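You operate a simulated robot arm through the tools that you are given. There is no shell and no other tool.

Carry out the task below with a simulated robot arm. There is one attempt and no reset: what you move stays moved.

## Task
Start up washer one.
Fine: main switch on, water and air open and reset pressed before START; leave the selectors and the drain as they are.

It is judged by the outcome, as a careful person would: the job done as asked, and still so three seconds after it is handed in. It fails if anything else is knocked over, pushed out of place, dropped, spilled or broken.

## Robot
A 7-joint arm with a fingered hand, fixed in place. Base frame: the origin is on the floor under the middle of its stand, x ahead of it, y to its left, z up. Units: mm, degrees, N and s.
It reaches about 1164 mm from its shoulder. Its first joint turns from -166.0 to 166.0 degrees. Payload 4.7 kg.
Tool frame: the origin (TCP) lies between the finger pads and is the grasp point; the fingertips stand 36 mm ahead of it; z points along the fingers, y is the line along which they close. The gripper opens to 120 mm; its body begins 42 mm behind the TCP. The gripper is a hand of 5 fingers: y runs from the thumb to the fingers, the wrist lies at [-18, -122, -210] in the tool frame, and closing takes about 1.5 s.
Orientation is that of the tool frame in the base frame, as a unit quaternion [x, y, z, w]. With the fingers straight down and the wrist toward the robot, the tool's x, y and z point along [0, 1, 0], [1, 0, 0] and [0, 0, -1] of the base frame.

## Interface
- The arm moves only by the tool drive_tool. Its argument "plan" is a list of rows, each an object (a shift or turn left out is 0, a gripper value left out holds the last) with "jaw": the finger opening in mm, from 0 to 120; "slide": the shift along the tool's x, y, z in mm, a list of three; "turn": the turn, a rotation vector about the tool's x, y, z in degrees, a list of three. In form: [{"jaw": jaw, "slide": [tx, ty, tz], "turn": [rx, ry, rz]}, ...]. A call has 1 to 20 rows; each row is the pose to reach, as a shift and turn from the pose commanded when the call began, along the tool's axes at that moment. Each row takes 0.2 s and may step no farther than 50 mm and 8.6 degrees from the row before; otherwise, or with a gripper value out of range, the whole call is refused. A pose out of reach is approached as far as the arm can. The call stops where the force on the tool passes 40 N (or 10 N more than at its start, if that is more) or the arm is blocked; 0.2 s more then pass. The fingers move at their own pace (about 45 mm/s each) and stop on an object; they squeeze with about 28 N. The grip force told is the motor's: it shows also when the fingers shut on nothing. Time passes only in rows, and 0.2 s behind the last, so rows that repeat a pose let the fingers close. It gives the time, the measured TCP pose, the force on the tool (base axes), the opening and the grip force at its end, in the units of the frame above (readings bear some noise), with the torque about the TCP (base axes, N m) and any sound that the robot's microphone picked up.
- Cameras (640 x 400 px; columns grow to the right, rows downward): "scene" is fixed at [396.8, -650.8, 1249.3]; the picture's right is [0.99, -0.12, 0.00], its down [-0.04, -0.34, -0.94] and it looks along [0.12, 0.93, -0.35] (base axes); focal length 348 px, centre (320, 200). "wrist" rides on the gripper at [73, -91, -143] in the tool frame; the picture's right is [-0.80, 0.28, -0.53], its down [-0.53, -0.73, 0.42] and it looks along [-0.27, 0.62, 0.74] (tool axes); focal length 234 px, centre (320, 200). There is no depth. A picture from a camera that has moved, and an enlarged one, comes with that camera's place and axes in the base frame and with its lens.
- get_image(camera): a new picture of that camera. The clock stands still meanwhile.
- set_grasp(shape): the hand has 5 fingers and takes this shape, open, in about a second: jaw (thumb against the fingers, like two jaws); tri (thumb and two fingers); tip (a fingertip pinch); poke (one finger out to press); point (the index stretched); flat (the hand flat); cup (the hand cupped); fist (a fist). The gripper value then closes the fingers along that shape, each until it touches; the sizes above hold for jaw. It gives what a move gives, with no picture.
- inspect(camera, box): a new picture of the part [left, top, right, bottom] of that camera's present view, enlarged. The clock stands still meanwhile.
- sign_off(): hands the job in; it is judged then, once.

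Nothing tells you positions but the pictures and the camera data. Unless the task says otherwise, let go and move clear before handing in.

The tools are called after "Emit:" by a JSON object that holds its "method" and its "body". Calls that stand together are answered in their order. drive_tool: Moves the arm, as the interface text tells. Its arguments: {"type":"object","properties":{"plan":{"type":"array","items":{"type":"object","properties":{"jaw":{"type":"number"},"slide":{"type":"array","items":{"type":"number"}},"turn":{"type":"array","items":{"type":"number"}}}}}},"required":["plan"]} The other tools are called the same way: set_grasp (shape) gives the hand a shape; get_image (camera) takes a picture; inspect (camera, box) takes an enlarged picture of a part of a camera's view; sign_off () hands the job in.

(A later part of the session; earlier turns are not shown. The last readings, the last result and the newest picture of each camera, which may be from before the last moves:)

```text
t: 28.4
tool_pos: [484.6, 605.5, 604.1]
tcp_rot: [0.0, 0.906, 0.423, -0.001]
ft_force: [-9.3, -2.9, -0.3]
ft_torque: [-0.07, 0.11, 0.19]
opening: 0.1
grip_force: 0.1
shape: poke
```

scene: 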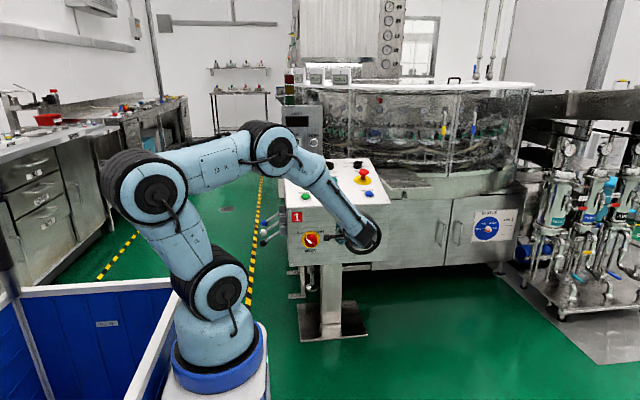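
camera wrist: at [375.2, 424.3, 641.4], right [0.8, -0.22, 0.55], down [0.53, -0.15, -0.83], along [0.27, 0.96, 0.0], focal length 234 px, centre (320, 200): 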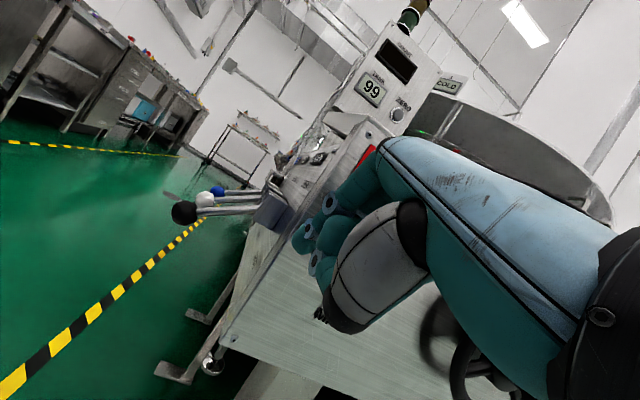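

The tip touched and slipped off the knob's rim at TCP y≈600, so the knob base stands about 20 mm off the face. I'll back off, shift right so the finger is over the knob's face just below-left of the ridge, and feel forward again.

Emit:
{"method": "drive_tool", "body": {"plan": [{"slide": [1, -10.9, -13]}, {"slide": [-10, -14, -10.4]}, {"slide": [-10, -10.8, -6.6]}]}}

Emit:
{"method": "drive_tool", "body": {"plan": [{"slide": [0, 1.6, 1.9]}]}}

Emit:
{"method": "drive_tool", "body": {"plan": [{"slide": [0, 1.6, 1.9]}]}}

Emit:
{"method": "drive_tool", "body": {"plan": [{"slide": [0, 1.3, 1.5]}]}}

```text
t: 29.2
tool_pos: [494.5, 592.1, 600.6]
tcp_rot: [0.001, 0.906, 0.423, 0.0]
ft_force: [0.2, -0.2, -0.5]
ft_torque: [0.01, -0.04, 0.03]
opening: 0.1
grip_force: 0.0
shape: poke
```

```text
t: 29.6
tool_pos: [494.2, 595.2, 600.4]
tcp_rot: [0.001, 0.907, 0.422, 0.0]
ft_force: [-0.7, -3.5, 1.5]
ft_torque: [0.03, -0.01, 0.0]
opening: 0.1
grip_force: 0.1
shape: poke
```

```text
t: 30.0
tool_pos: [495.0, 596.9, 601.8]
tcp_rot: [0.0, 0.906, 0.423, 0.0]
ft_force: [-2.1, -6.6, 3.3]
ft_torque: [0.08, -0.06, -0.06]
opening: 0.0
grip_force: 0.0
shape: poke
```

```text
t: 30.4
tool_pos: [495.2, 598.9, 600.7]
tcp_rot: [0.0, 0.906, 0.422, -0.001]
ft_force: [-2.6, -12.0, 4.9]
ft_torque: [0.16, -0.09, -0.04]
opening: 0.0
grip_force: 0.0
shape: poke
```

I've found the ridge's front at TCP y≈593 and the knob base at about 598, so there is a narrow band where the finger can catch the ridge. I'll back off, go left of the ridge's upper end, and set the depth to about 597.5.

Emit:
{"method": "drive_tool", "body": {"plan": [{"slide": [0, -7.7, -9.2]}, {"slide": [10, -2.3, -13.7]}, {"slide": [22, 3, -18.2]}, {"slide": [22, 6.8, -13.6]}, {"slide": [22, 9.9, -9.9]}]}}

Emit:
{"method": "drive_tool", "body": {"plan": [{"slide": [-4, 0, 0]}, {"slide": [-8, 0, 0]}]}}

Emit:
{"method": "drive_tool", "body": {"plan": [{"slide": [-4, 1, -0.8]}]}}

```text
t: 31.6
tool_pos: [472.1, 598.3, 614.9]
tcp_rot: [0.0, 0.906, 0.423, -0.001]
ft_force: [0.0, 0.2, -0.3]
ft_torque: [-0.02, 0.01, 0.01]
opening: 0.1
grip_force: 0.1
shape: poke
```

```text
t: 32.2
tool_pos: [480.3, 598.7, 614.4]
tcp_rot: [0.0, 0.906, 0.423, 0.0]
ft_force: [0.1, 0.2, 0.2]
ft_torque: [-0.01, -0.02, 0.0]
opening: 0.0
grip_force: 0.1
shape: poke
```

```text
t: 32.6
tool_pos: [484.0, 598.0, 615.6]
tcp_rot: [0.0, 0.907, 0.421, 0.0]
ft_force: [0.0, 0.1, 1.1]
ft_torque: [-0.02, 0.01, 0.0]
opening: 0.0
grip_force: 0.0
shape: poke
```

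Emit:
{"method": "drive_tool", "body": {"plan": [{"slide": [-4, 1, -0.8]}]}}

Emit:
{"method": "drive_tool", "body": {"plan": [{"slide": [-4, 1, -0.8]}]}}

Emit:
{"method": "drive_tool", "body": {"plan": [{"slide": [-4, 1.5, -1.3]}]}}

```text
t: 33.0
tool_pos: [486.1, 598.7, 614.6]
tcp_rot: [-0.002, 0.907, 0.422, -0.002]
ft_force: [-13.2, -2.4, 1.2]
ft_torque: [-0.03, 0.32, 0.34]
opening: 0.1
grip_force: 0.0
shape: poke
```

```text
t: 33.5
tool_pos: [487.6, 595.8, 614.0]
tcp_rot: [-0.003, 0.908, 0.419, -0.005]
ft_force: [-22.7, 1.2, 2.7]
ft_torque: [0.1, 0.37, 0.7]
opening: 0.0
grip_force: 0.1
shape: poke
stopped in row 1: the force on the tool passed its limit at 43 N (the readings are from after the stop); the commanded pose is now the measured one
```

```text
t: 33.9
tool_pos: [486.4, 595.4, 613.1]
tcp_rot: [-0.006, 0.909, 0.418, -0.008]
ft_force: [-19.0, 1.9, 3.3]
ft_torque: [0.12, 0.34, 0.62]
opening: 0.0
grip_force: 0.0
shape: poke
stopped in row 1: the force on the tool passed its limit at 44 N (the readings are from after the stop); the commanded pose is now the measured one
```

It was the knob's side again: its body front is at y≈624, so the ridge is further out. I'll back off about 7 mm more and repeat the push.

Emit:
{"method": "drive_tool", "body": {"plan": [{"slide": [8, 0, 0]}, {"slide": [8, -4.5, -5.4]}, {"slide": [3, -4.5, -5.4]}, {"slide": [-1, -4.5, -5.4]}]}}

Emit:
{"method": "drive_tool", "body": {"plan": [{"slide": [-4, 0, 0]}]}}

Emit:
{"method": "drive_tool", "body": {"plan": [{"slide": [-4, 1, -0.8]}]}}

Emit:
{"method": "drive_tool", "body": {"plan": [{"slide": [-4, 1, -0.8]}]}}

```text
t: 34.9
tool_pos: [490.1, 589.7, 614.5]
tcp_rot: [-0.004, 0.908, 0.419, -0.006]
ft_force: [0.1, -0.7, -0.3]
ft_torque: [0.02, -0.04, 0.01]
opening: 0.0
grip_force: 0.0
shape: poke
```

```text
t: 35.3
tool_pos: [494.4, 587.0, 615.0]
tcp_rot: [-0.005, 0.908, 0.419, -0.008]
ft_force: [-0.3, -0.2, 1.1]
ft_torque: [0.01, 0.02, -0.02]
opening: 0.0
grip_force: 0.0
shape: poke
```

```text
t: 35.7
tool_pos: [498.0, 587.8, 615.4]
tcp_rot: [-0.004, 0.908, 0.419, -0.007]
ft_force: [-1.0, -1.4, 0.9]
ft_torque: [0.0, 0.02, 0.02]
opening: 0.0
grip_force: 0.0
shape: poke
```

```text
t: 36.1
tool_pos: [502.3, 586.3, 616.6]
tcp_rot: [-0.004, 0.908, 0.419, -0.007]
ft_force: [-1.1, -1.5, 1.3]
ft_torque: [0.05, -0.04, 0.03]
opening: 0.0
grip_force: 0.1
shape: poke
```

Emit:
{"method": "inspect", "body": {"camera": "wrist", "box": [240, 130, 440, 330]}}

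Emit:
{"method": "inspect", "body": {"camera": "scene", "box": [285, 210, 345, 270]}}

```text
2.00 times, centred on (340, 230) of wrist
camera zoom: at [432.7, 418.5, 641.2], right [0.81, -0.21, 0.55], down [0.53, -0.15, -0.84], along [0.25, 0.97, -0.01], focal length 468 px, centre (280, 140)
```

zoom: 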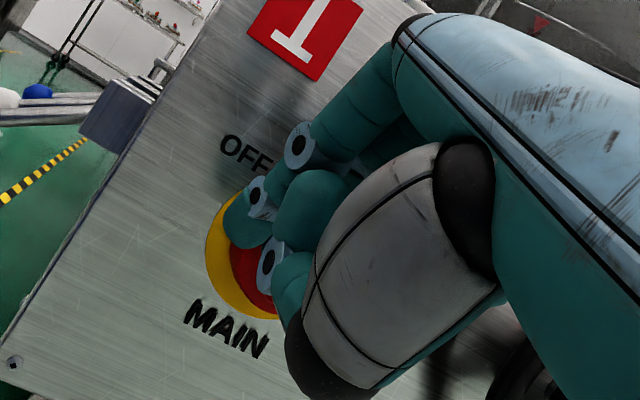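

```text
6.67 times, centred on (315, 240) of scene
camera zoom: at [396.8, -650.8, 1249.3], right [0.99, -0.12, 0.0], down [-0.04, -0.34, -0.94], along [0.12, 0.93, -0.35], focal length 2322 px, centre (353, -67)
```

zoom: 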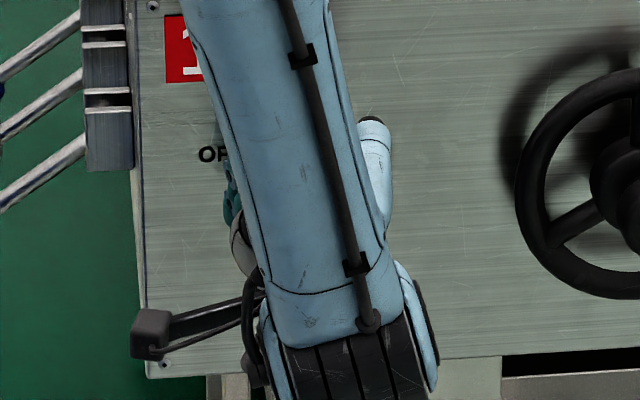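

I can't tell whether the ridge is moving. I'll back off and look at the knob from above to see how far the ridge stands out and whether it turned.

Emit:
{"method": "drive_tool", "body": {"plan": [{"slide": [0, -7.8, -32.6]}, {"slide": [0, -15.6, -65.3]}]}}

Emit:
{"method": "drive_tool", "body": {"plan": [{"slide": [-15, 12.4, -0.8], "turn": [8.3, 0, 0]}, {"slide": [-30, 24.8, -1.6], "turn": [16.6, 0, 0]}, {"slide": [-45, 37.2, -2.4], "turn": [25, 0, 0]}, {"slide": [-60, 49.6, -3.2], "turn": [33.3, 0, 0]}, {"slide": [-75, 62, -4], "turn": [41.6, 0, 0]}, {"slide": [-91, 74.3, -4.9], "turn": [50, 0, 0]}]}}

Emit:
{"method": "get_image", "body": {"camera": "wrist"}}

Emit:
{"method": "inspect", "body": {"camera": "wrist", "box": [190, 130, 310, 250]}}

```text
t: 36.7
tool_pos: [503.7, 527.2, 645.7]
tcp_rot: [-0.004, 0.909, 0.418, -0.006]
ft_force: [0.0, -0.1, -0.3]
ft_torque: [-0.02, -0.02, -0.02]
opening: 0.1
grip_force: 0.1
shape: poke
```

```text
t: 38.1
tool_pos: [594.4, 574.9, 706.6]
tcp_rot: [-0.006, 1.0, -0.006, -0.004]
ft_force: [0.9, 0.6, -0.7]
ft_torque: [0.01, -0.01, 0.03]
opening: 0.0
grip_force: 0.0
shape: poke
```

```text
taken
camera wrist: at [525.1, 484.2, 851.8], right [0.8, 0.29, 0.52], down [0.54, -0.73, -0.42], along [0.25, 0.62, -0.75], focal length 234 px, centre (320, 200)
```

wrist: 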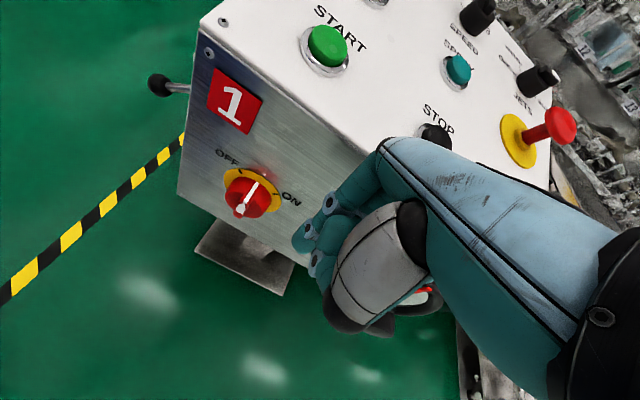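

```text
3.33 times, centred on (250, 190) of wrist
camera zoom: at [525.1, 484.2, 851.8], right [0.8, 0.29, 0.52], down [0.54, -0.73, -0.42], along [0.25, 0.62, -0.75], focal length 781 px, centre (553, 233)
```

zoom: 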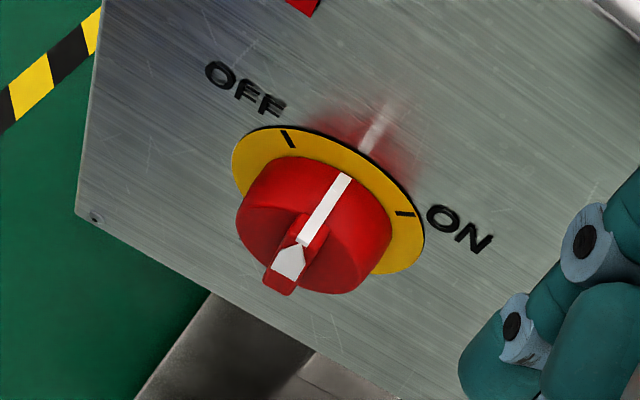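

The knob has already turned halfway, with the pointer straight up, so the push works and takes little force. I'll go back in and push on toward ON.

Emit:
{"method": "drive_tool", "body": {"plan": [{"slide": [14.9, -4.3, 11], "turn": [-7.24, -0.07, 0.1]}, {"slide": [29.7, -8.6, 22], "turn": [-14.5, -0.14, 0.2]}, {"slide": [44.6, -12.9, 33], "turn": [-21.7, -0.2, 0.3]}, {"slide": [59.4, -17.1, 44], "turn": [-29, -0.28, 0.4]}, {"slide": [74.3, -21.4, 55], "turn": [-36.2, -0.35, 0.5]}, {"slide": [89.1, -25.7, 66], "turn": [-43.4, -0.4, 0.6]}, {"slide": [104, -30, 77], "turn": [-50.7, -0.5, 0.7]}]}}

```text
t: 39.7
tool_pos: [490.1, 540.9, 632.1]
tcp_rot: [0.002, 0.905, 0.425, -0.002]
ft_force: [-0.2, -0.1, 0.6]
ft_torque: [-0.02, -0.01, -0.01]
opening: 0.0
grip_force: 0.0
shape: poke
```

Emit:
{"method": "drive_tool", "body": {"plan": [{"slide": [0, 10.5, 21.8]}, {"slide": [0, 21, 43.7]}]}}

Emit:
{"method": "drive_tool", "body": {"plan": [{"slide": [-4, 0.7, -0.6]}, {"slide": [-8, 1.4, -1.2]}, {"slide": [-12, 2.1, -1.8]}]}}

Emit:
{"method": "drive_tool", "body": {"plan": [{"slide": [-4, 1, -0.8]}, {"slide": [-8, 2, -1.6]}]}}

Emit:
{"method": "drive_tool", "body": {"plan": [{"slide": [-4, 1, -0.8]}, {"slide": [-8, 1.5, -1.3]}]}}

```text
t: 40.3
tool_pos: [492.1, 587.1, 619.1]
tcp_rot: [0.002, 0.906, 0.424, -0.003]
ft_force: [-0.5, 0.5, 0.9]
ft_torque: [-0.02, 0.0, 0.02]
opening: 0.0
grip_force: 0.0
shape: poke
```

```text
t: 41.1
tool_pos: [502.3, 589.0, 622.3]
tcp_rot: [0.002, 0.906, 0.424, -0.003]
ft_force: [-1.1, -0.3, 0.8]
ft_torque: [0.02, -0.02, 0.04]
opening: 0.0
grip_force: 0.0
shape: poke
```

```text
t: 41.7
tool_pos: [510.6, 590.1, 624.4]
tcp_rot: [0.002, 0.905, 0.424, -0.001]
ft_force: [-2.4, 1.5, 1.6]
ft_torque: [0.03, 0.05, 0.11]
opening: 0.0
grip_force: 0.1
shape: poke
```

```text
t: 42.3
tool_pos: [515.9, 588.7, 627.2]
tcp_rot: [0.0, 0.905, 0.425, -0.004]
ft_force: [-25.4, -5.5, 15.5]
ft_torque: [0.35, 0.42, 0.69]
opening: 0.3
grip_force: 0.0
shape: poke
```

The force rose to 25 N at the expected end of travel. I'll back off and check the pointer.

Emit:
{"method": "drive_tool", "body": {"plan": [{"slide": [6, 0, 0]}, {"slide": [6, -14, -17]}, {"slide": [6, -28, -35]}]}}

Emit:
{"method": "drive_tool", "body": {"plan": [{"slide": [-28, 4, -12], "turn": [5, 0, 0]}, {"slide": [-56, 8, -24], "turn": [10, 0, 0]}, {"slide": [-84, 12, -36], "turn": [15, 0, 0]}, {"slide": [-112, 16, -48], "turn": [20, 0, 0]}]}}

Emit:
{"method": "get_image", "body": {"camera": "wrist"}}

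```text
t: 43.1
tool_pos: [510.6, 544.4, 627.3]
tcp_rot: [0.002, 0.906, 0.424, -0.002]
ft_force: [1.0, -0.3, -0.8]
ft_torque: [0.02, 0.02, -0.01]
opening: 0.0
grip_force: 0.1
shape: poke
```

```text
t: 44.1
tool_pos: [624.3, 518.2, 668.9]
tcp_rot: [0.002, 0.966, 0.26, -0.003]
ft_force: [0.5, 0.0, 0.1]
ft_torque: [-0.01, 0.01, -0.02]
opening: 0.0
grip_force: 0.0
shape: poke
```

```text
taken
camera wrist: at [552.4, 367.7, 747.9], right [0.81, -0.02, 0.59], down [0.53, -0.42, -0.74], along [0.27, 0.91, -0.33], focal length 234 px, centre (320, 200)
```

wrist: 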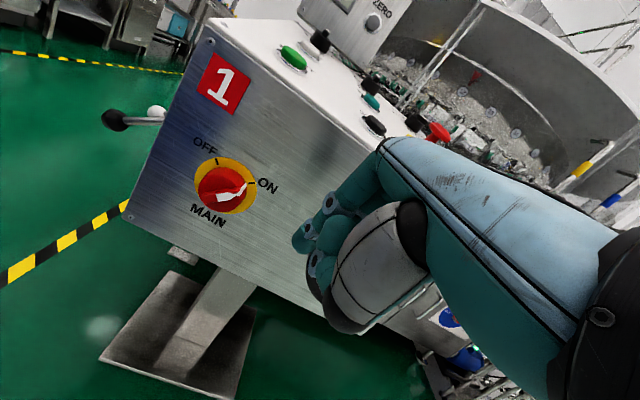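

Emit:
{"method": "inspect", "body": {"camera": "wrist", "box": [175, 125, 285, 235]}}

Emit:
{"method": "inspect", "body": {"camera": "scene", "box": [285, 150, 345, 250]}}

```text
3.64 times, centred on (230, 180) of wrist
camera zoom: at [552.4, 367.7, 747.9], right [0.81, -0.02, 0.59], down [0.53, -0.42, -0.74], along [0.27, 0.91, -0.33], focal length 852 px, centre (647, 273)
```

zoom: 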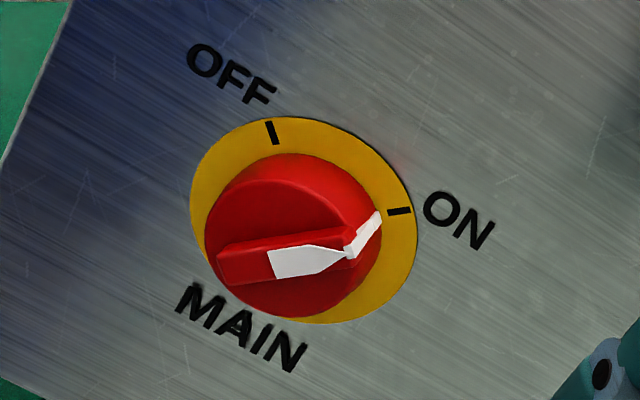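

```text
4.00 times, centred on (315, 200) of scene
camera zoom: at [396.8, -650.8, 1249.3], right [0.99, -0.12, 0.0], down [-0.04, -0.34, -0.94], along [0.12, 0.93, -0.35], focal length 1393 px, centre (340, 200)
```

zoom: 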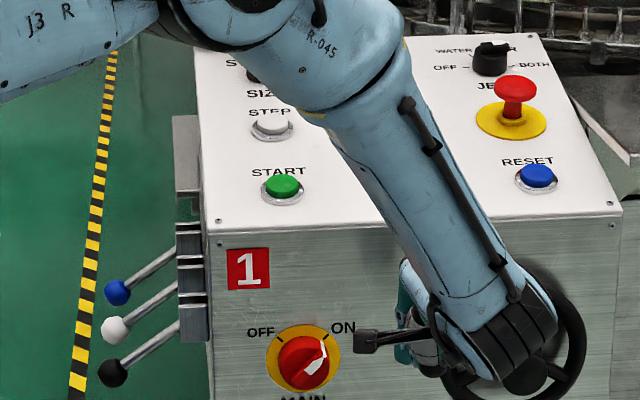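

MAIN now points at ON. Next are the valves, WATER first because it is farthest. I'll raise the hand clear, set the jaw shape and bring it above the blue ball near (318, 970, 535).

Emit:
{"method": "drive_tool", "body": {"plan": [{"slide": [24, 2.4, -33.5], "turn": [5, 0, 0]}, {"slide": [48, 4.8, -67], "turn": [10, 0, 0]}, {"slide": [72, 7.2, -100.4], "turn": [15, 0, 0]}, {"slide": [96, 9.5, -133.8], "turn": [20, 0, 0]}, {"slide": [120, 11.9, -167.3], "turn": [25, 0, 0]}, {"slide": [144, 14.3, -200.7], "turn": [30, 0, 0]}]}}

Emit:
{"method": "set_grasp", "body": {"shape": "jaw"}}

Emit:
{"method": "drive_tool", "body": {"plan": [{"slide": [32, 28, -8]}, {"slide": [63, 57, -17]}, {"slide": [95, 85, -25]}, {"slide": [127, 113, -33]}, {"slide": [158, 142, -42]}, {"slide": [190, 170, -50]}]}}

Emit:
{"method": "get_image", "body": {"camera": "wrist"}}

Emit:
{"method": "get_image", "body": {"camera": "scene"}}

```text
t: 45.5
tool_pos: [482.4, 430.3, 849.5]
tcp_rot: [0.001, 1.0, 0.002, -0.002]
ft_force: [0.1, -0.3, -0.6]
ft_torque: [0.01, 0.03, -0.02]
opening: 0.1
grip_force: 0.1
shape: poke
```

```text
t: 46.4
tool_pos: [483.0, 431.3, 849.9]
tcp_rot: [0.0, 1.0, 0.002, -0.002]
ft_force: [0.5, 1.0, -0.6]
ft_torque: [0.0, -0.01, -0.01]
opening: 120.0
grip_force: 0.0
shape: jaw
```

```text
t: 47.8
tool_pos: [290.6, 598.8, 900.3]
tcp_rot: [0.001, 1.0, 0.001, -0.002]
ft_force: [1.1, -0.1, 0.1]
ft_torque: [0.01, 0.02, 0.0]
opening: 119.6
grip_force: 0.1
shape: jaw
```

```text
taken
camera wrist: at [220.1, 507.6, 1044.8], right [0.81, 0.28, 0.52], down [0.53, -0.73, -0.43], along [0.26, 0.62, -0.74], focal length 234 px, centre (320, 200)
```

wrist: 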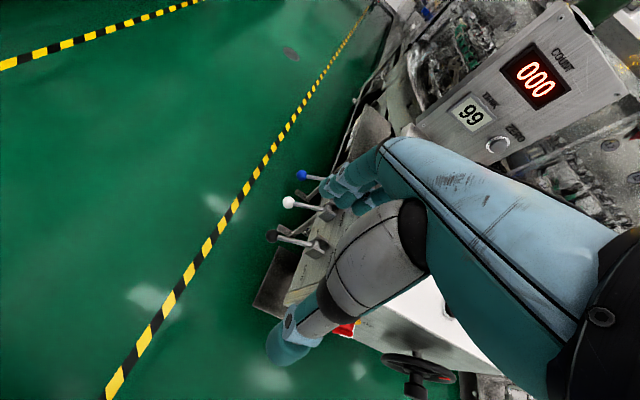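

```text
taken
```

scene: 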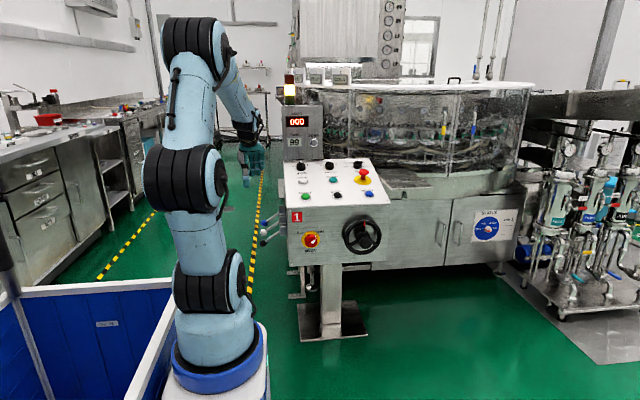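

The power is on: the counter shows 000 and the stack lamp is amber. I'll carry on to above the WATER lever.

Emit:
{"method": "drive_tool", "body": {"plan": [{"jaw": 80, "slide": [-2, 42, 8]}, {"slide": [-4, 84, 17]}, {"slide": [-6, 125, 25]}, {"slide": [-8, 167, 33]}, {"slide": [-10, 209, 42]}, {"slide": [-12, 250, 50]}]}}

Emit:
{"method": "get_image", "body": {"camera": "wrist"}}

Emit:
{"method": "get_image", "body": {"camera": "scene"}}

```text
t: 49.2
tool_pos: [302.7, 850.3, 854.5]
tcp_rot: [0.0, 1.0, 0.002, -0.003]
ft_force: [-0.5, 0.7, 1.5]
ft_torque: [-0.03, 0.01, -0.03]
opening: 80.6
grip_force: 0.1
shape: jaw
```

```text
taken
camera wrist: at [231.4, 757.8, 997.9], right [0.81, 0.28, 0.52], down [0.53, -0.73, -0.43], along [0.26, 0.62, -0.74], focal length 234 px, centre (320, 200)
```

wrist: 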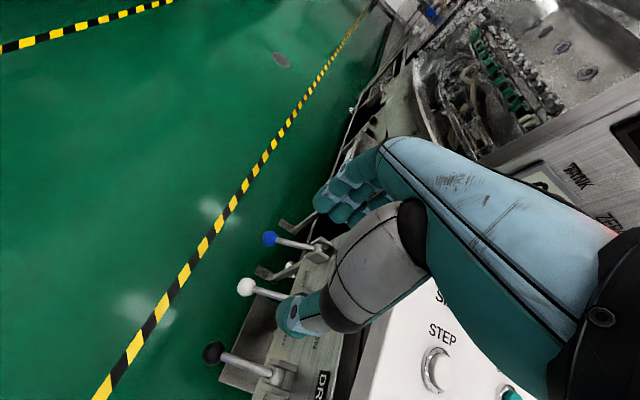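

```text
taken
```

scene: 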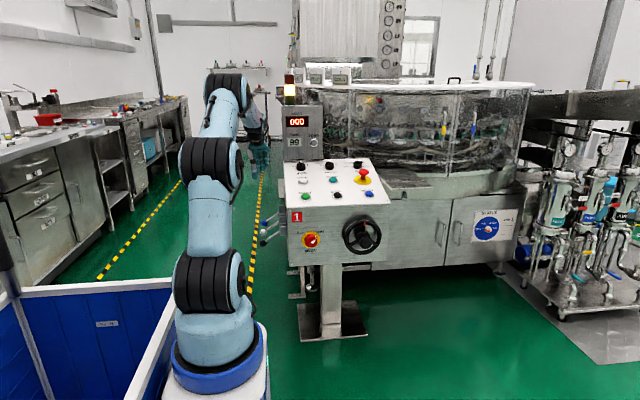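

Emit:
{"method": "drive_tool", "body": {"plan": [{"slide": [-3.4, 26, 35]}, {"slide": [-6.8, 51, 70]}, {"slide": [-10.2, 77, 104]}, {"slide": [-13.6, 102, 139]}, {"slide": [-17, 128, 174]}]}}

Emit:
{"method": "get_image", "body": {"camera": "wrist"}}

Emit:
{"method": "inspect", "body": {"camera": "scene", "box": [210, 120, 340, 250]}}

```text
t: 50.4
tool_pos: [316.2, 980.1, 679.9]
tcp_rot: [0.001, 1.0, 0.002, -0.003]
ft_force: [-0.4, 0.5, 2.0]
ft_torque: [-0.1, -0.03, -0.01]
opening: 80.4
grip_force: 0.0
shape: jaw
```

```text
taken
camera wrist: at [245.6, 887.9, 823.0], right [0.81, 0.27, 0.52], down [0.53, -0.73, -0.43], along [0.26, 0.62, -0.74], focal length 234 px, centre (320, 200)
```

wrist: 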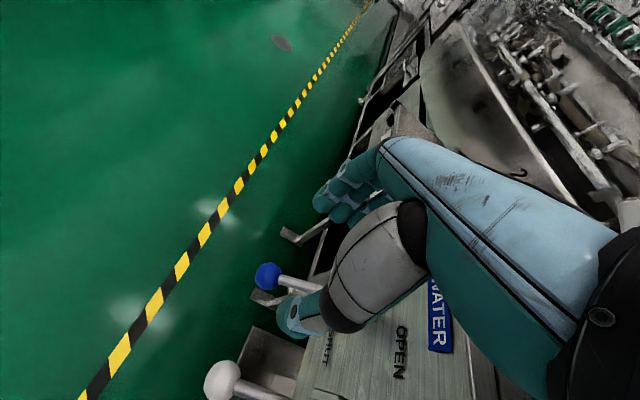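

```text
3.08 times, centred on (275, 185) of scene
camera zoom: at [396.8, -650.8, 1249.3], right [0.99, -0.12, 0.0], down [-0.04, -0.34, -0.94], along [0.12, 0.93, -0.35], focal length 1072 px, centre (458, 246)
```

zoom: 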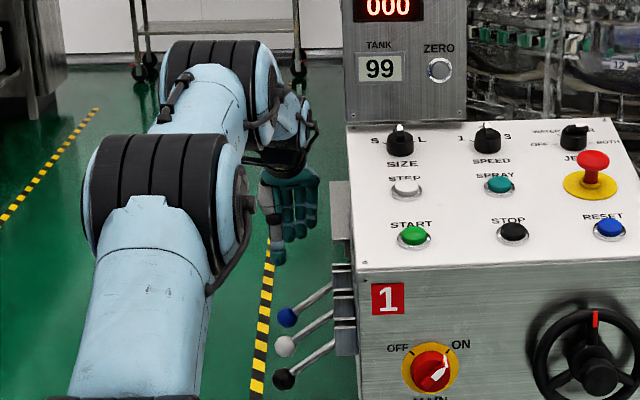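

Emit:
{"method": "inspect", "body": {"camera": "wrist", "box": [190, 230, 350, 400]}}

```text
2.35 times, centred on (270, 315) of wrist
camera zoom: at [245.6, 887.9, 823.0], right [0.81, 0.27, 0.52], down [0.53, -0.73, -0.43], along [0.26, 0.62, -0.74], focal length 551 px, centre (438, -71)
```

zoom: 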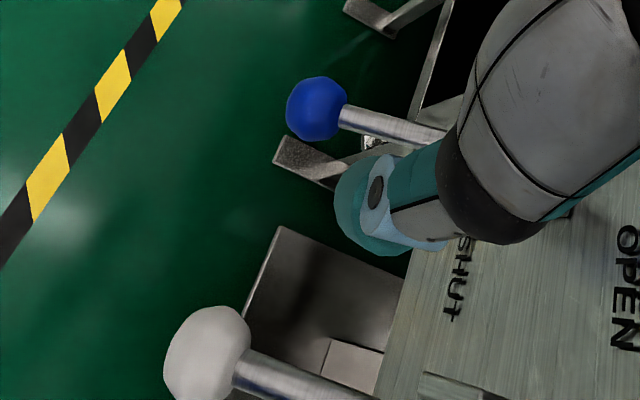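

The blue ball is at about (320, 982, 528). I'll lower the open hand around it with the thumb in front and the fingers behind.

Emit:
{"method": "drive_tool", "body": {"plan": [{"slide": [-3, 1, 40]}, {"slide": [-7, 2, 80]}, {"slide": [-7, 2, 115]}]}}

Emit:
{"method": "inspect", "body": {"camera": "wrist", "box": [220, 150, 400, 370]}}

Emit:
{"method": "inspect", "body": {"camera": "scene", "box": [230, 150, 310, 260]}}

```text
t: 51.2
tool_pos: [325.7, 980.2, 564.5]
tcp_rot: [0.001, 1.0, 0.001, -0.003]
ft_force: [-0.4, 0.7, 1.1]
ft_torque: [-0.01, 0.01, -0.02]
opening: 80.4
grip_force: 0.1
shape: jaw
```

```text
1.82 times, centred on (310, 260) of wrist
camera zoom: at [255.3, 888.7, 708.1], right [0.81, 0.28, 0.52], down [0.53, -0.73, -0.43], along [0.26, 0.62, -0.74], focal length 426 px, centre (338, 91)
```

zoom: 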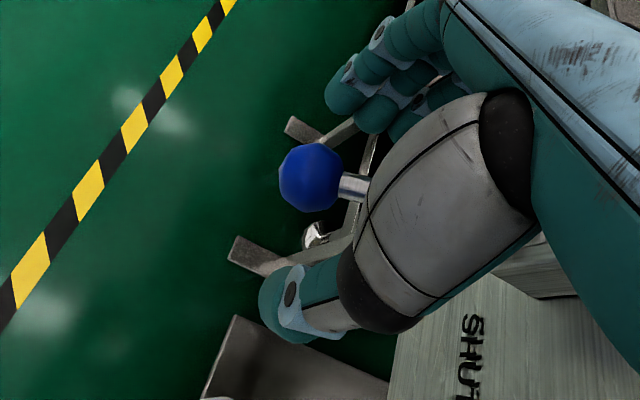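

```text
3.64 times, centred on (270, 205) of scene
camera zoom: at [396.8, -650.8, 1249.3], right [0.99, -0.12, 0.0], down [-0.04, -0.34, -0.94], along [0.12, 0.93, -0.35], focal length 1266 px, centre (502, 182)
```

zoom: 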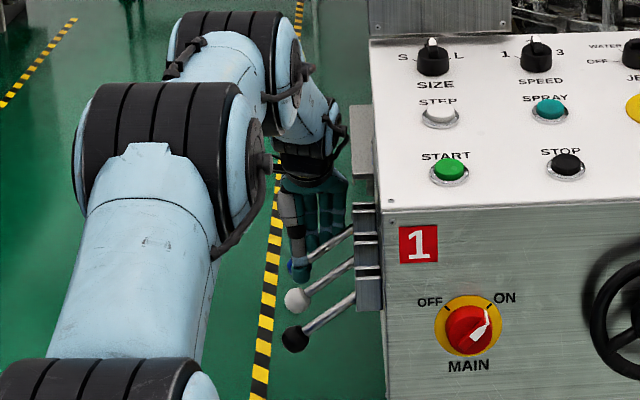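

Emit:
{"method": "drive_tool", "body": {"plan": [{"slide": [5, 0.5, 17]}, {"slide": [6, 0.8, 33]}]}}

Emit:
{"method": "inspect", "body": {"camera": "wrist", "box": [220, 150, 400, 370]}}

```text
t: 51.8
tool_pos: [320.7, 981.8, 531.4]
tcp_rot: [0.0, 1.0, 0.002, -0.003]
ft_force: [-0.3, 0.9, 0.0]
ft_torque: [-0.05, -0.02, -0.01]
opening: 80.0
grip_force: 0.0
shape: jaw
```

```text
1.82 times, centred on (310, 260) of wrist
camera zoom: at [249.5, 890.7, 675.2], right [0.81, 0.28, 0.52], down [0.53, -0.73, -0.43], along [0.26, 0.62, -0.74], focal length 426 px, centre (338, 91)
```

zoom: 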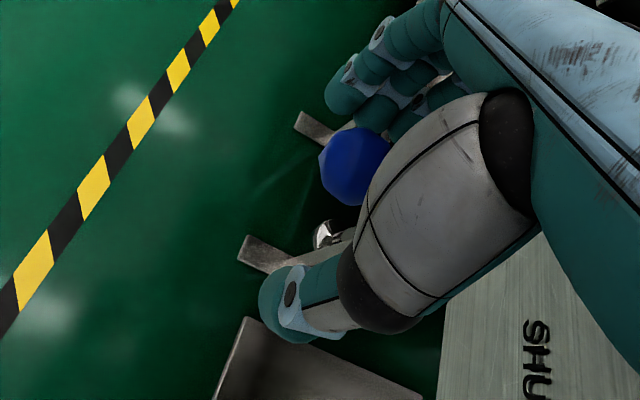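

The ball is exactly at the grasp point. Closing on it now.

Emit:
{"method": "drive_tool", "body": {"plan": [{"jaw": 0}, {"jaw": 0}, {"jaw": 0}, {"jaw": 0}, {"jaw": 0}, {"jaw": 0}]}}

Emit:
{"method": "inspect", "body": {"camera": "wrist", "box": [220, 150, 400, 370]}}

```text
t: 53.2
tool_pos: [319.8, 981.8, 529.0]
tcp_rot: [0.001, 1.0, 0.0, -0.004]
ft_force: [-2.1, -7.8, -4.5]
ft_torque: [-0.07, 0.01, 0.0]
opening: 15.4
grip_force: 28.1
shape: jaw
```

```text
1.82 times, centred on (310, 260) of wrist
camera zoom: at [249.1, 889.9, 673.3], right [0.81, 0.28, 0.52], down [0.53, -0.73, -0.43], along [0.26, 0.62, -0.74], focal length 426 px, centre (338, 91)
```

zoom: 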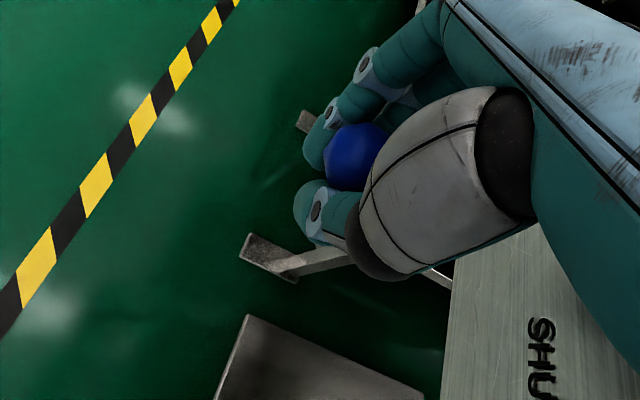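

The hand has the ball caged. I'll swing the lever up along its arc in steps and watch the force.

Emit:
{"method": "drive_tool", "body": {"plan": [{"slide": [3, 0, -4]}, {"slide": [6, 0, -8]}, {"slide": [9, 0, -12]}, {"slide": [11.2, 0, -16.2]}]}}

Emit:
{"method": "drive_tool", "body": {"plan": [{"slide": [2.5, 0, -4.7]}, {"slide": [4.8, 0, -9.5]}, {"slide": [7, 0, -14.2]}, {"slide": [8.9, 0, -19]}]}}

Emit:
{"method": "inspect", "body": {"camera": "wrist", "box": [220, 150, 400, 370]}}

```text
t: 54.2
tool_pos: [308.3, 981.1, 546.1]
tcp_rot: [0.001, 1.0, 0.0, -0.003]
ft_force: [-5.5, -13.7, -6.0]
ft_torque: [-0.14, 0.21, 0.11]
opening: 16.0
grip_force: 28.2
shape: jaw
```

```text
t: 55.2
tool_pos: [299.6, 982.2, 567.5]
tcp_rot: [0.001, 1.0, 0.002, -0.003]
ft_force: [-6.3, -13.6, -3.8]
ft_torque: [-0.11, 0.14, 0.05]
opening: 15.8
grip_force: 27.9
shape: jaw
```

```text
1.82 times, centred on (310, 260) of wrist
camera zoom: at [228.2, 890.1, 710.6], right [0.81, 0.28, 0.52], down [0.53, -0.73, -0.43], along [0.26, 0.62, -0.74], focal length 426 px, centre (338, 91)
```

zoom: 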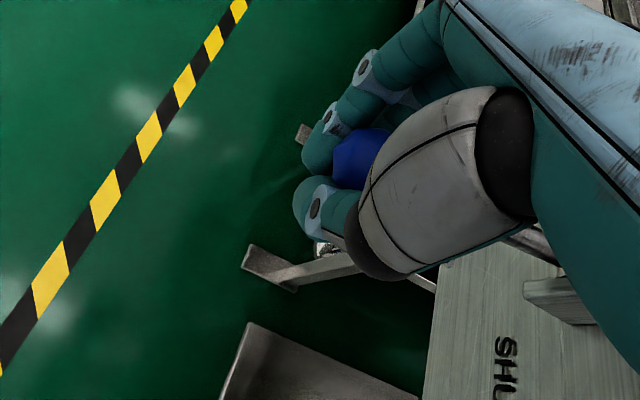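

Emit:
{"method": "drive_tool", "body": {"plan": [{"slide": [1.5, -0.5, -5]}, {"slide": [3, -1, -10]}, {"slide": [4.3, -1.5, -15]}, {"slide": [5.4, -1.5, -20.2]}]}}

Emit:
{"method": "drive_tool", "body": {"plan": [{"slide": [0.7, 0, -5.2]}, {"slide": [1.2, 0, -10.4]}, {"slide": [1.6, 0, -15.6]}, {"slide": [1.8, 0, -20.8]}]}}

Emit:
{"method": "inspect", "body": {"camera": "wrist", "box": [220, 150, 400, 370]}}

```text
t: 56.2
tool_pos: [293.5, 979.6, 587.1]
tcp_rot: [0.0, 1.0, 0.002, -0.002]
ft_force: [-4.8, -3.4, -4.7]
ft_torque: [-0.06, 0.28, 0.14]
opening: 15.1
grip_force: 27.9
shape: jaw
```

```text
t: 57.2
tool_pos: [293.9, 979.9, 608.2]
tcp_rot: [0.0, 1.0, 0.001, -0.002]
ft_force: [2.5, 3.7, -3.2]
ft_torque: [-0.01, 0.17, 0.16]
opening: 12.9
grip_force: 27.6
shape: jaw
```

```text
1.82 times, centred on (310, 260) of wrist
camera zoom: at [222.4, 888.2, 751.8], right [0.81, 0.28, 0.52], down [0.53, -0.73, -0.43], along [0.26, 0.62, -0.74], focal length 426 px, centre (338, 91)
```

zoom: 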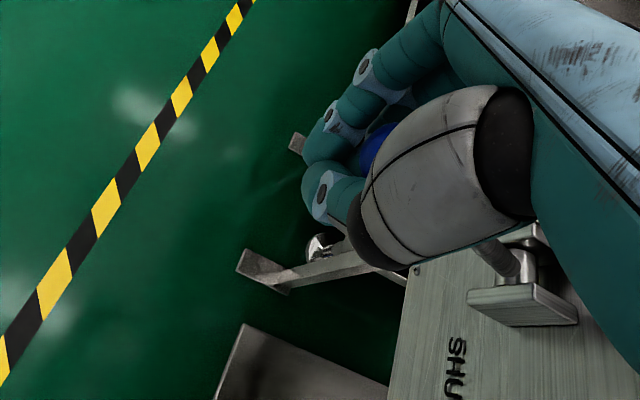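

Emit:
{"method": "drive_tool", "body": {"plan": [{"slide": [-0.5, 0, -5]}, {"slide": [-1.5, 0, -10]}, {"slide": [-2.5, 0, -15]}, {"slide": [-4, 0, -20]}]}}

Emit:
{"method": "inspect", "body": {"camera": "wrist", "box": [220, 100, 480, 370]}}

Emit:
{"method": "inspect", "body": {"camera": "scene", "box": [230, 150, 310, 260]}}

```text
t: 58.2
tool_pos: [295.6, 980.4, 627.0]
tcp_rot: [0.001, 1.0, 0.001, -0.003]
ft_force: [1.4, 3.9, -3.8]
ft_torque: [-0.02, 0.21, 0.19]
opening: 12.8
grip_force: 28.2
shape: jaw
```

```text
1.48 times, centred on (350, 235) of wrist
camera zoom: at [225.2, 888.2, 771.9], right [0.81, 0.28, 0.52], down [0.53, -0.73, -0.43], along [0.26, 0.62, -0.74], focal length 347 px, centre (276, 148)
```

zoom: 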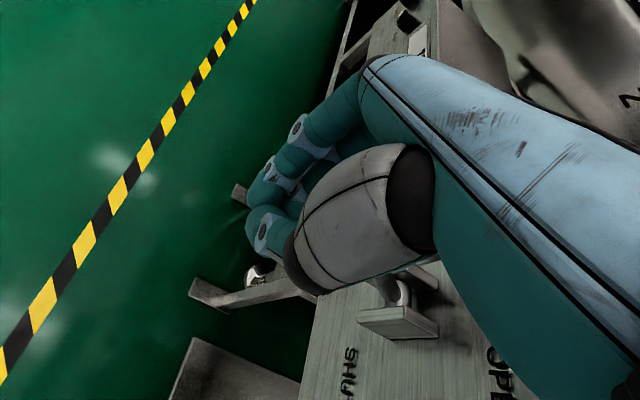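

```text
3.64 times, centred on (270, 205) of scene
camera zoom: at [396.8, -650.8, 1249.3], right [0.99, -0.12, 0.0], down [-0.04, -0.34, -0.94], along [0.12, 0.93, -0.35], focal length 1266 px, centre (502, 182)
```

zoom: 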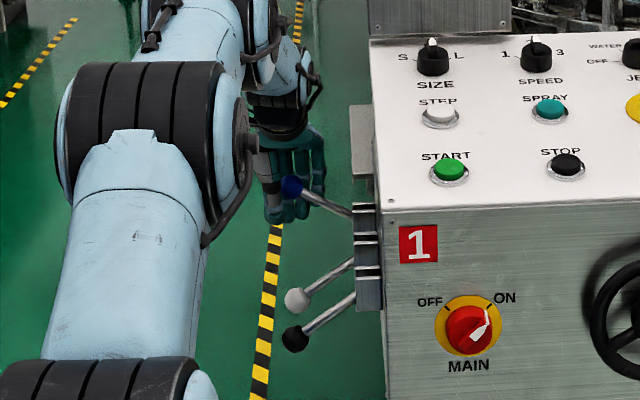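

The blue lever has swung up to about +25° and the hand is carrying the ball from below. I'll raise it further until it meets its stop.

Emit:
{"method": "drive_tool", "body": {"plan": [{"slide": [-1.5, 0, -4]}, {"slide": [-3, 0, -8]}, {"slide": [-4.5, 0, -12]}]}}

Emit:
{"method": "inspect", "body": {"camera": "scene", "box": [250, 170, 310, 250]}}

```text
t: 59.0
tool_pos: [301.4, 980.6, 640.6]
tcp_rot: [0.0, 1.0, 0.001, -0.003]
ft_force: [-0.4, 4.7, -2.0]
ft_torque: [-0.02, 0.14, 0.17]
opening: 12.8
grip_force: 27.7
shape: jaw
```

```text
5.00 times, centred on (280, 210) of scene
camera zoom: at [396.8, -650.8, 1249.3], right [0.99, -0.12, 0.0], down [-0.04, -0.34, -0.94], along [0.12, 0.93, -0.35], focal length 1741 px, centre (520, 150)
```

zoom: 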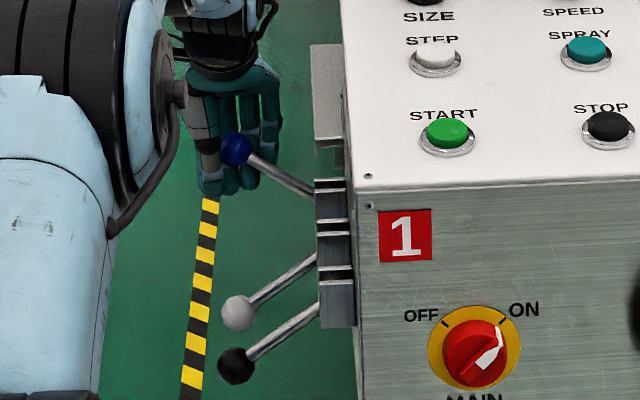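

Emit:
{"method": "drive_tool", "body": {"plan": [{"slide": [-1.5, 0, -4]}, {"slide": [-3.5, 0, -8]}, {"slide": [-5.5, 0, -12]}]}}

Emit:
{"method": "inspect", "body": {"camera": "scene", "box": [250, 170, 310, 250]}}

```text
t: 59.8
tool_pos: [306.5, 979.4, 648.6]
tcp_rot: [0.0, 1.0, 0.0, -0.003]
ft_force: [-6.3, 5.8, -10.7]
ft_torque: [-0.12, 0.34, 0.23]
opening: 12.9
grip_force: 27.9
shape: jaw
```

```text
5.00 times, centred on (280, 210) of scene
camera zoom: at [396.8, -650.8, 1249.3], right [0.99, -0.12, 0.0], down [-0.04, -0.34, -0.94], along [0.12, 0.93, -0.35], focal length 1741 px, centre (520, 150)
```

zoom: 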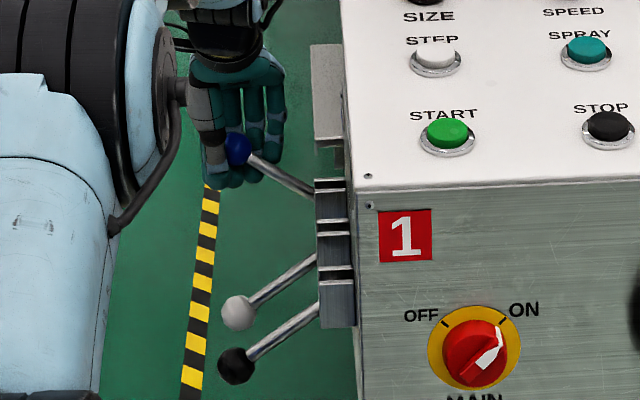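

Emit:
{"method": "drive_tool", "body": {"plan": [{"slide": [-1, 0, -3]}, {"slide": [-2, 0, -6]}]}}

Emit:
{"method": "inspect", "body": {"camera": "scene", "box": [250, 170, 310, 250]}}

```text
t: 60.4
tool_pos: [306.7, 979.2, 652.1]
tcp_rot: [0.0, 1.0, -0.004, -0.004]
ft_force: [-14.4, 3.3, -27.5]
ft_torque: [-0.3, 0.79, 0.23]
opening: 12.8
grip_force: 27.9
shape: jaw
```

```text
5.00 times, centred on (280, 210) of scene
camera zoom: at [396.8, -650.8, 1249.3], right [0.99, -0.12, 0.0], down [-0.04, -0.34, -0.94], along [0.12, 0.93, -0.35], focal length 1741 px, centre (520, 150)
```

zoom: 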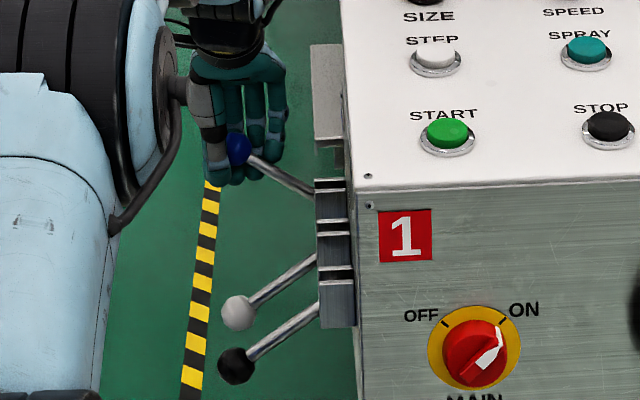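

The WATER lever is hard against its upper (OPEN) stop at 27 N. I'll ease off, open the hand and lift straight up.

Emit:
{"method": "drive_tool", "body": {"plan": [{"slide": [2, 0, 6]}, {"slide": [2, 0, 10]}, {"jaw": 90, "slide": [2, 0, 10]}, {"slide": [2, 0, 10]}, {"slide": [2, 0, 10]}, {"slide": [2, 0, 10]}, {"slide": [2, 0, 10]}, {"slide": [2, 0, 10]}]}}

Emit:
{"method": "inspect", "body": {"camera": "wrist", "box": [220, 100, 480, 370]}}

Emit:
{"method": "inspect", "body": {"camera": "scene", "box": [250, 170, 310, 250]}}

```text
t: 62.2
tool_pos: [307.9, 979.7, 647.5]
tcp_rot: [0.001, 1.0, 0.002, -0.002]
ft_force: [-0.5, -0.1, -0.3]
ft_torque: [0.02, -0.02, 0.02]
opening: 90.1
grip_force: 0.0
shape: jaw
```

```text
1.48 times, centred on (350, 235) of wrist
camera zoom: at [236.4, 887.7, 790.8], right [0.81, 0.28, 0.52], down [0.53, -0.73, -0.43], along [0.26, 0.62, -0.74], focal length 347 px, centre (276, 148)
```

zoom: 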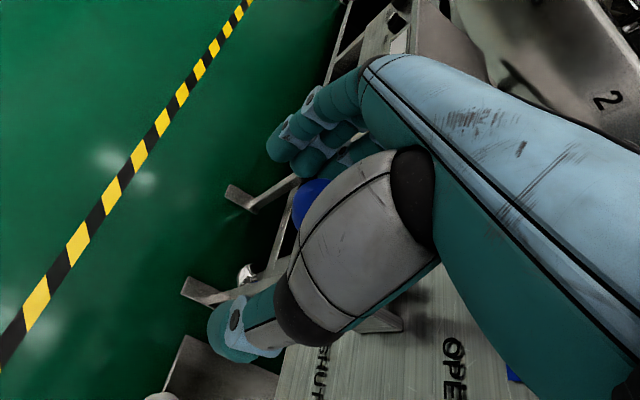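

```text
5.00 times, centred on (280, 210) of scene
camera zoom: at [396.8, -650.8, 1249.3], right [0.99, -0.12, 0.0], down [-0.04, -0.34, -0.94], along [0.12, 0.93, -0.35], focal length 1741 px, centre (520, 150)
```

zoom: 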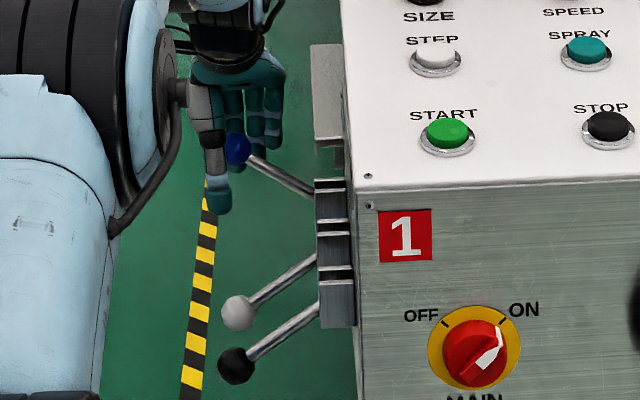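

WATER stays open after release. I'll lift clear and move over the white AIR ball near (320, 875, 527).

Emit:
{"method": "drive_tool", "body": {"plan": [{"slide": [0, 0, -40]}, {"slide": [0, 0, -80]}, {"slide": [0, 0, -120]}, {"slide": [0, 0, -150]}]}}

Emit:
{"method": "drive_tool", "body": {"plan": [{"jaw": 74, "slide": [-3, -35, 0]}, {"slide": [-6, -70, 10]}, {"slide": [-10, -106, 40]}, {"slide": [-10, -106, 80]}]}}

Emit:
{"method": "get_image", "body": {"camera": "wrist"}}

Emit:
{"method": "inspect", "body": {"camera": "scene", "box": [230, 120, 330, 250]}}

```text
t: 63.2
tool_pos: [308.5, 978.6, 795.5]
tcp_rot: [0.001, 1.0, 0.001, -0.003]
ft_force: [-0.5, 0.6, -1.1]
ft_torque: [0.01, 0.05, 0.01]
opening: 90.1
grip_force: 0.1
shape: jaw
```

```text
t: 64.2
tool_pos: [318.5, 873.9, 718.8]
tcp_rot: [0.0, 1.0, 0.003, -0.003]
ft_force: [-0.3, -0.2, 1.6]
ft_torque: [-0.03, 0.01, 0.01]
opening: 74.6
grip_force: 0.1
shape: jaw
```

```text
taken
camera wrist: at [246.5, 782.0, 862.0], right [0.81, 0.28, 0.52], down [0.53, -0.73, -0.43], along [0.26, 0.62, -0.74], focal length 234 px, centre (320, 200)
```

wrist: 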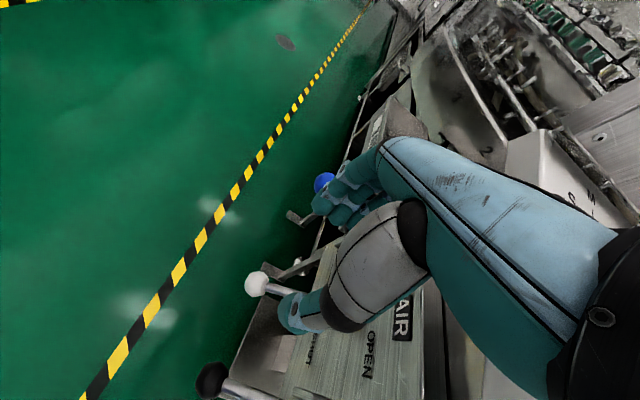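

```text
3.08 times, centred on (280, 185) of scene
camera zoom: at [396.8, -650.8, 1249.3], right [0.99, -0.12, 0.0], down [-0.04, -0.34, -0.94], along [0.12, 0.93, -0.35], focal length 1072 px, centre (443, 246)
```

zoom: 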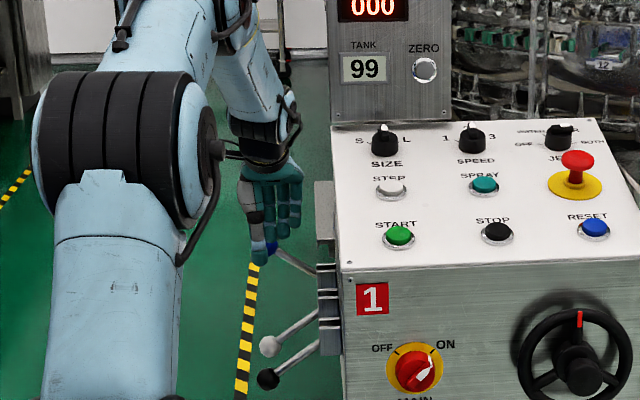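

Emit:
{"method": "drive_tool", "body": {"plan": [{"slide": [-3, 0, 45]}, {"slide": [-4, 0, 90]}, {"slide": [-4, 0, 130]}, {"slide": [-4, 0, 155]}]}}

Emit:
{"method": "inspect", "body": {"camera": "wrist", "box": [220, 150, 400, 370]}}

```text
t: 65.2
tool_pos: [320.7, 873.1, 562.7]
tcp_rot: [0.001, 1.0, 0.0, -0.002]
ft_force: [-0.3, 0.3, 1.2]
ft_torque: [-0.02, 0.02, 0.02]
opening: 74.4
grip_force: 0.0
shape: jaw
```

```text
1.82 times, centred on (310, 260) of wrist
camera zoom: at [249.5, 781.8, 706.7], right [0.81, 0.28, 0.52], down [0.53, -0.73, -0.43], along [0.26, 0.62, -0.74], focal length 426 px, centre (338, 91)
```

zoom: 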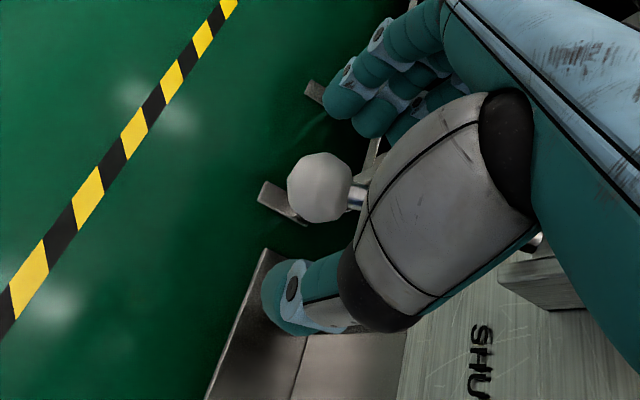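

Emit:
{"method": "drive_tool", "body": {"plan": [{"slide": [0, 0, 18]}, {"slide": [0, 0, 34]}]}}

Emit:
{"method": "drive_tool", "body": {"plan": [{"jaw": 0}, {"jaw": 0}, {"jaw": 0}, {"jaw": 0}, {"jaw": 0}, {"jaw": 0}]}}

Emit:
{"method": "inspect", "body": {"camera": "wrist", "box": [220, 150, 400, 370]}}

```text
t: 65.8
tool_pos: [319.8, 874.0, 528.7]
tcp_rot: [0.001, 1.0, 0.002, -0.003]
ft_force: [0.6, 0.9, 0.2]
ft_torque: [0.01, -0.01, -0.01]
opening: 74.4
grip_force: 0.1
shape: jaw
```

```text
t: 67.2
tool_pos: [320.5, 872.4, 525.7]
tcp_rot: [0.0, 1.0, 0.001, -0.004]
ft_force: [-2.6, -5.3, -4.8]
ft_torque: [0.03, 0.01, 0.03]
opening: 13.3
grip_force: 27.6
shape: jaw
```

```text
1.82 times, centred on (310, 260) of wrist
camera zoom: at [248.8, 781.0, 670.9], right [0.81, 0.28, 0.52], down [0.53, -0.73, -0.43], along [0.26, 0.62, -0.74], focal length 426 px, centre (338, 91)
```

zoom: 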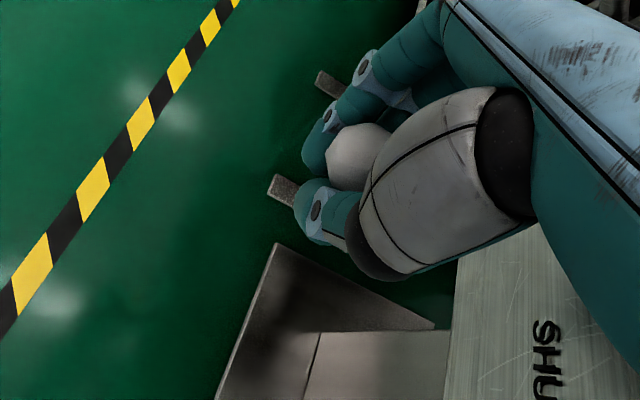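

The white AIR ball is gripped. Swinging it up along the corrected arc.

Emit:
{"method": "drive_tool", "body": {"plan": [{"slide": [3, 0, -5]}, {"slide": [6, 0, -10.5]}, {"slide": [9, -0.5, -17]}, {"slide": [12.3, -1, -24.3]}]}}

Emit:
{"method": "drive_tool", "body": {"plan": [{"slide": [1.5, 0, -4.5]}, {"slide": [3, 0, -9.5]}, {"slide": [4.2, 0, -14]}, {"slide": [5.1, 0, -18.9]}]}}

Emit:
{"method": "drive_tool", "body": {"plan": [{"slide": [0.7, 0, -5]}, {"slide": [1.2, 0, -10]}, {"slide": [1.5, 0, -14.5]}, {"slide": [1.7, 0, -19.4]}]}}

Emit:
{"method": "inspect", "body": {"camera": "scene", "box": [250, 170, 310, 250]}}

```text
t: 68.2
tool_pos: [306.9, 871.7, 552.2]
tcp_rot: [0.0, 1.0, 0.0, -0.002]
ft_force: [-12.9, -10.5, -8.1]
ft_torque: [-0.06, 0.26, 0.17]
opening: 13.7
grip_force: 27.6
shape: jaw
```

```text
t: 69.2
tool_pos: [303.1, 872.7, 571.3]
tcp_rot: [0.001, 1.0, 0.002, -0.004]
ft_force: [-22.4, -9.5, -7.3]
ft_torque: [-0.04, 0.27, 0.26]
opening: 14.3
grip_force: 28.0
shape: jaw
```

```text
t: 70.2
tool_pos: [301.7, 871.9, 591.6]
tcp_rot: [0.001, 1.0, 0.002, -0.002]
ft_force: [-20.8, -6.3, -6.9]
ft_torque: [-0.14, 0.57, 0.35]
opening: 14.5
grip_force: 27.9
shape: jaw
```

```text
5.00 times, centred on (280, 210) of scene
camera zoom: at [396.8, -650.8, 1249.3], right [0.99, -0.12, 0.0], down [-0.04, -0.34, -0.94], along [0.12, 0.93, -0.35], focal length 1741 px, centre (520, 150)
```

zoom: 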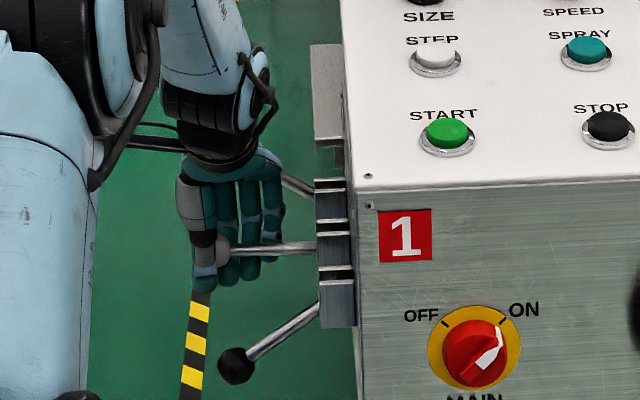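

The lever is now horizontal. The force shows the hand is slightly too close to the console, so I'll ease outward a few millimetres while I continue up.

Emit:
{"method": "drive_tool", "body": {"plan": [{"slide": [3, 0, -4]}, {"slide": [4, 0, -9]}, {"slide": [4, 0, -14]}, {"slide": [3, 0, -19.4]}]}}

Emit:
{"method": "drive_tool", "body": {"plan": [{"slide": [-1, 0, -5]}, {"slide": [-2, 0, -9.5]}, {"slide": [-3.5, 0, -14]}, {"slide": [-5.1, 0, -18.9]}]}}

Emit:
{"method": "inspect", "body": {"camera": "scene", "box": [250, 170, 310, 250]}}

```text
t: 71.2
tool_pos: [296.6, 873.2, 608.8]
tcp_rot: [0.0, 1.0, 0.002, -0.002]
ft_force: [3.6, -7.4, -5.1]
ft_torque: [0.0, 0.34, 0.23]
opening: 13.7
grip_force: 28.0
shape: jaw
```

```text
t: 72.2
tool_pos: [304.2, 872.7, 629.9]
tcp_rot: [0.0, 1.0, 0.002, -0.003]
ft_force: [-4.1, -4.8, -0.9]
ft_torque: [-0.03, 0.11, 0.2]
opening: 13.1
grip_force: 28.0
shape: jaw
```

```text
5.00 times, centred on (280, 210) of scene
camera zoom: at [396.8, -650.8, 1249.3], right [0.99, -0.12, 0.0], down [-0.04, -0.34, -0.94], along [0.12, 0.93, -0.35], focal length 1741 px, centre (520, 150)
```

zoom: 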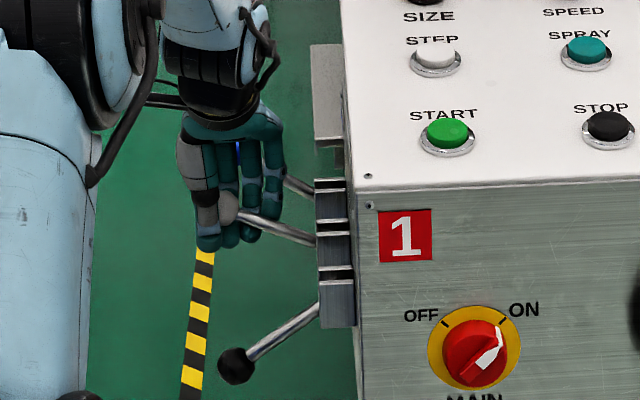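

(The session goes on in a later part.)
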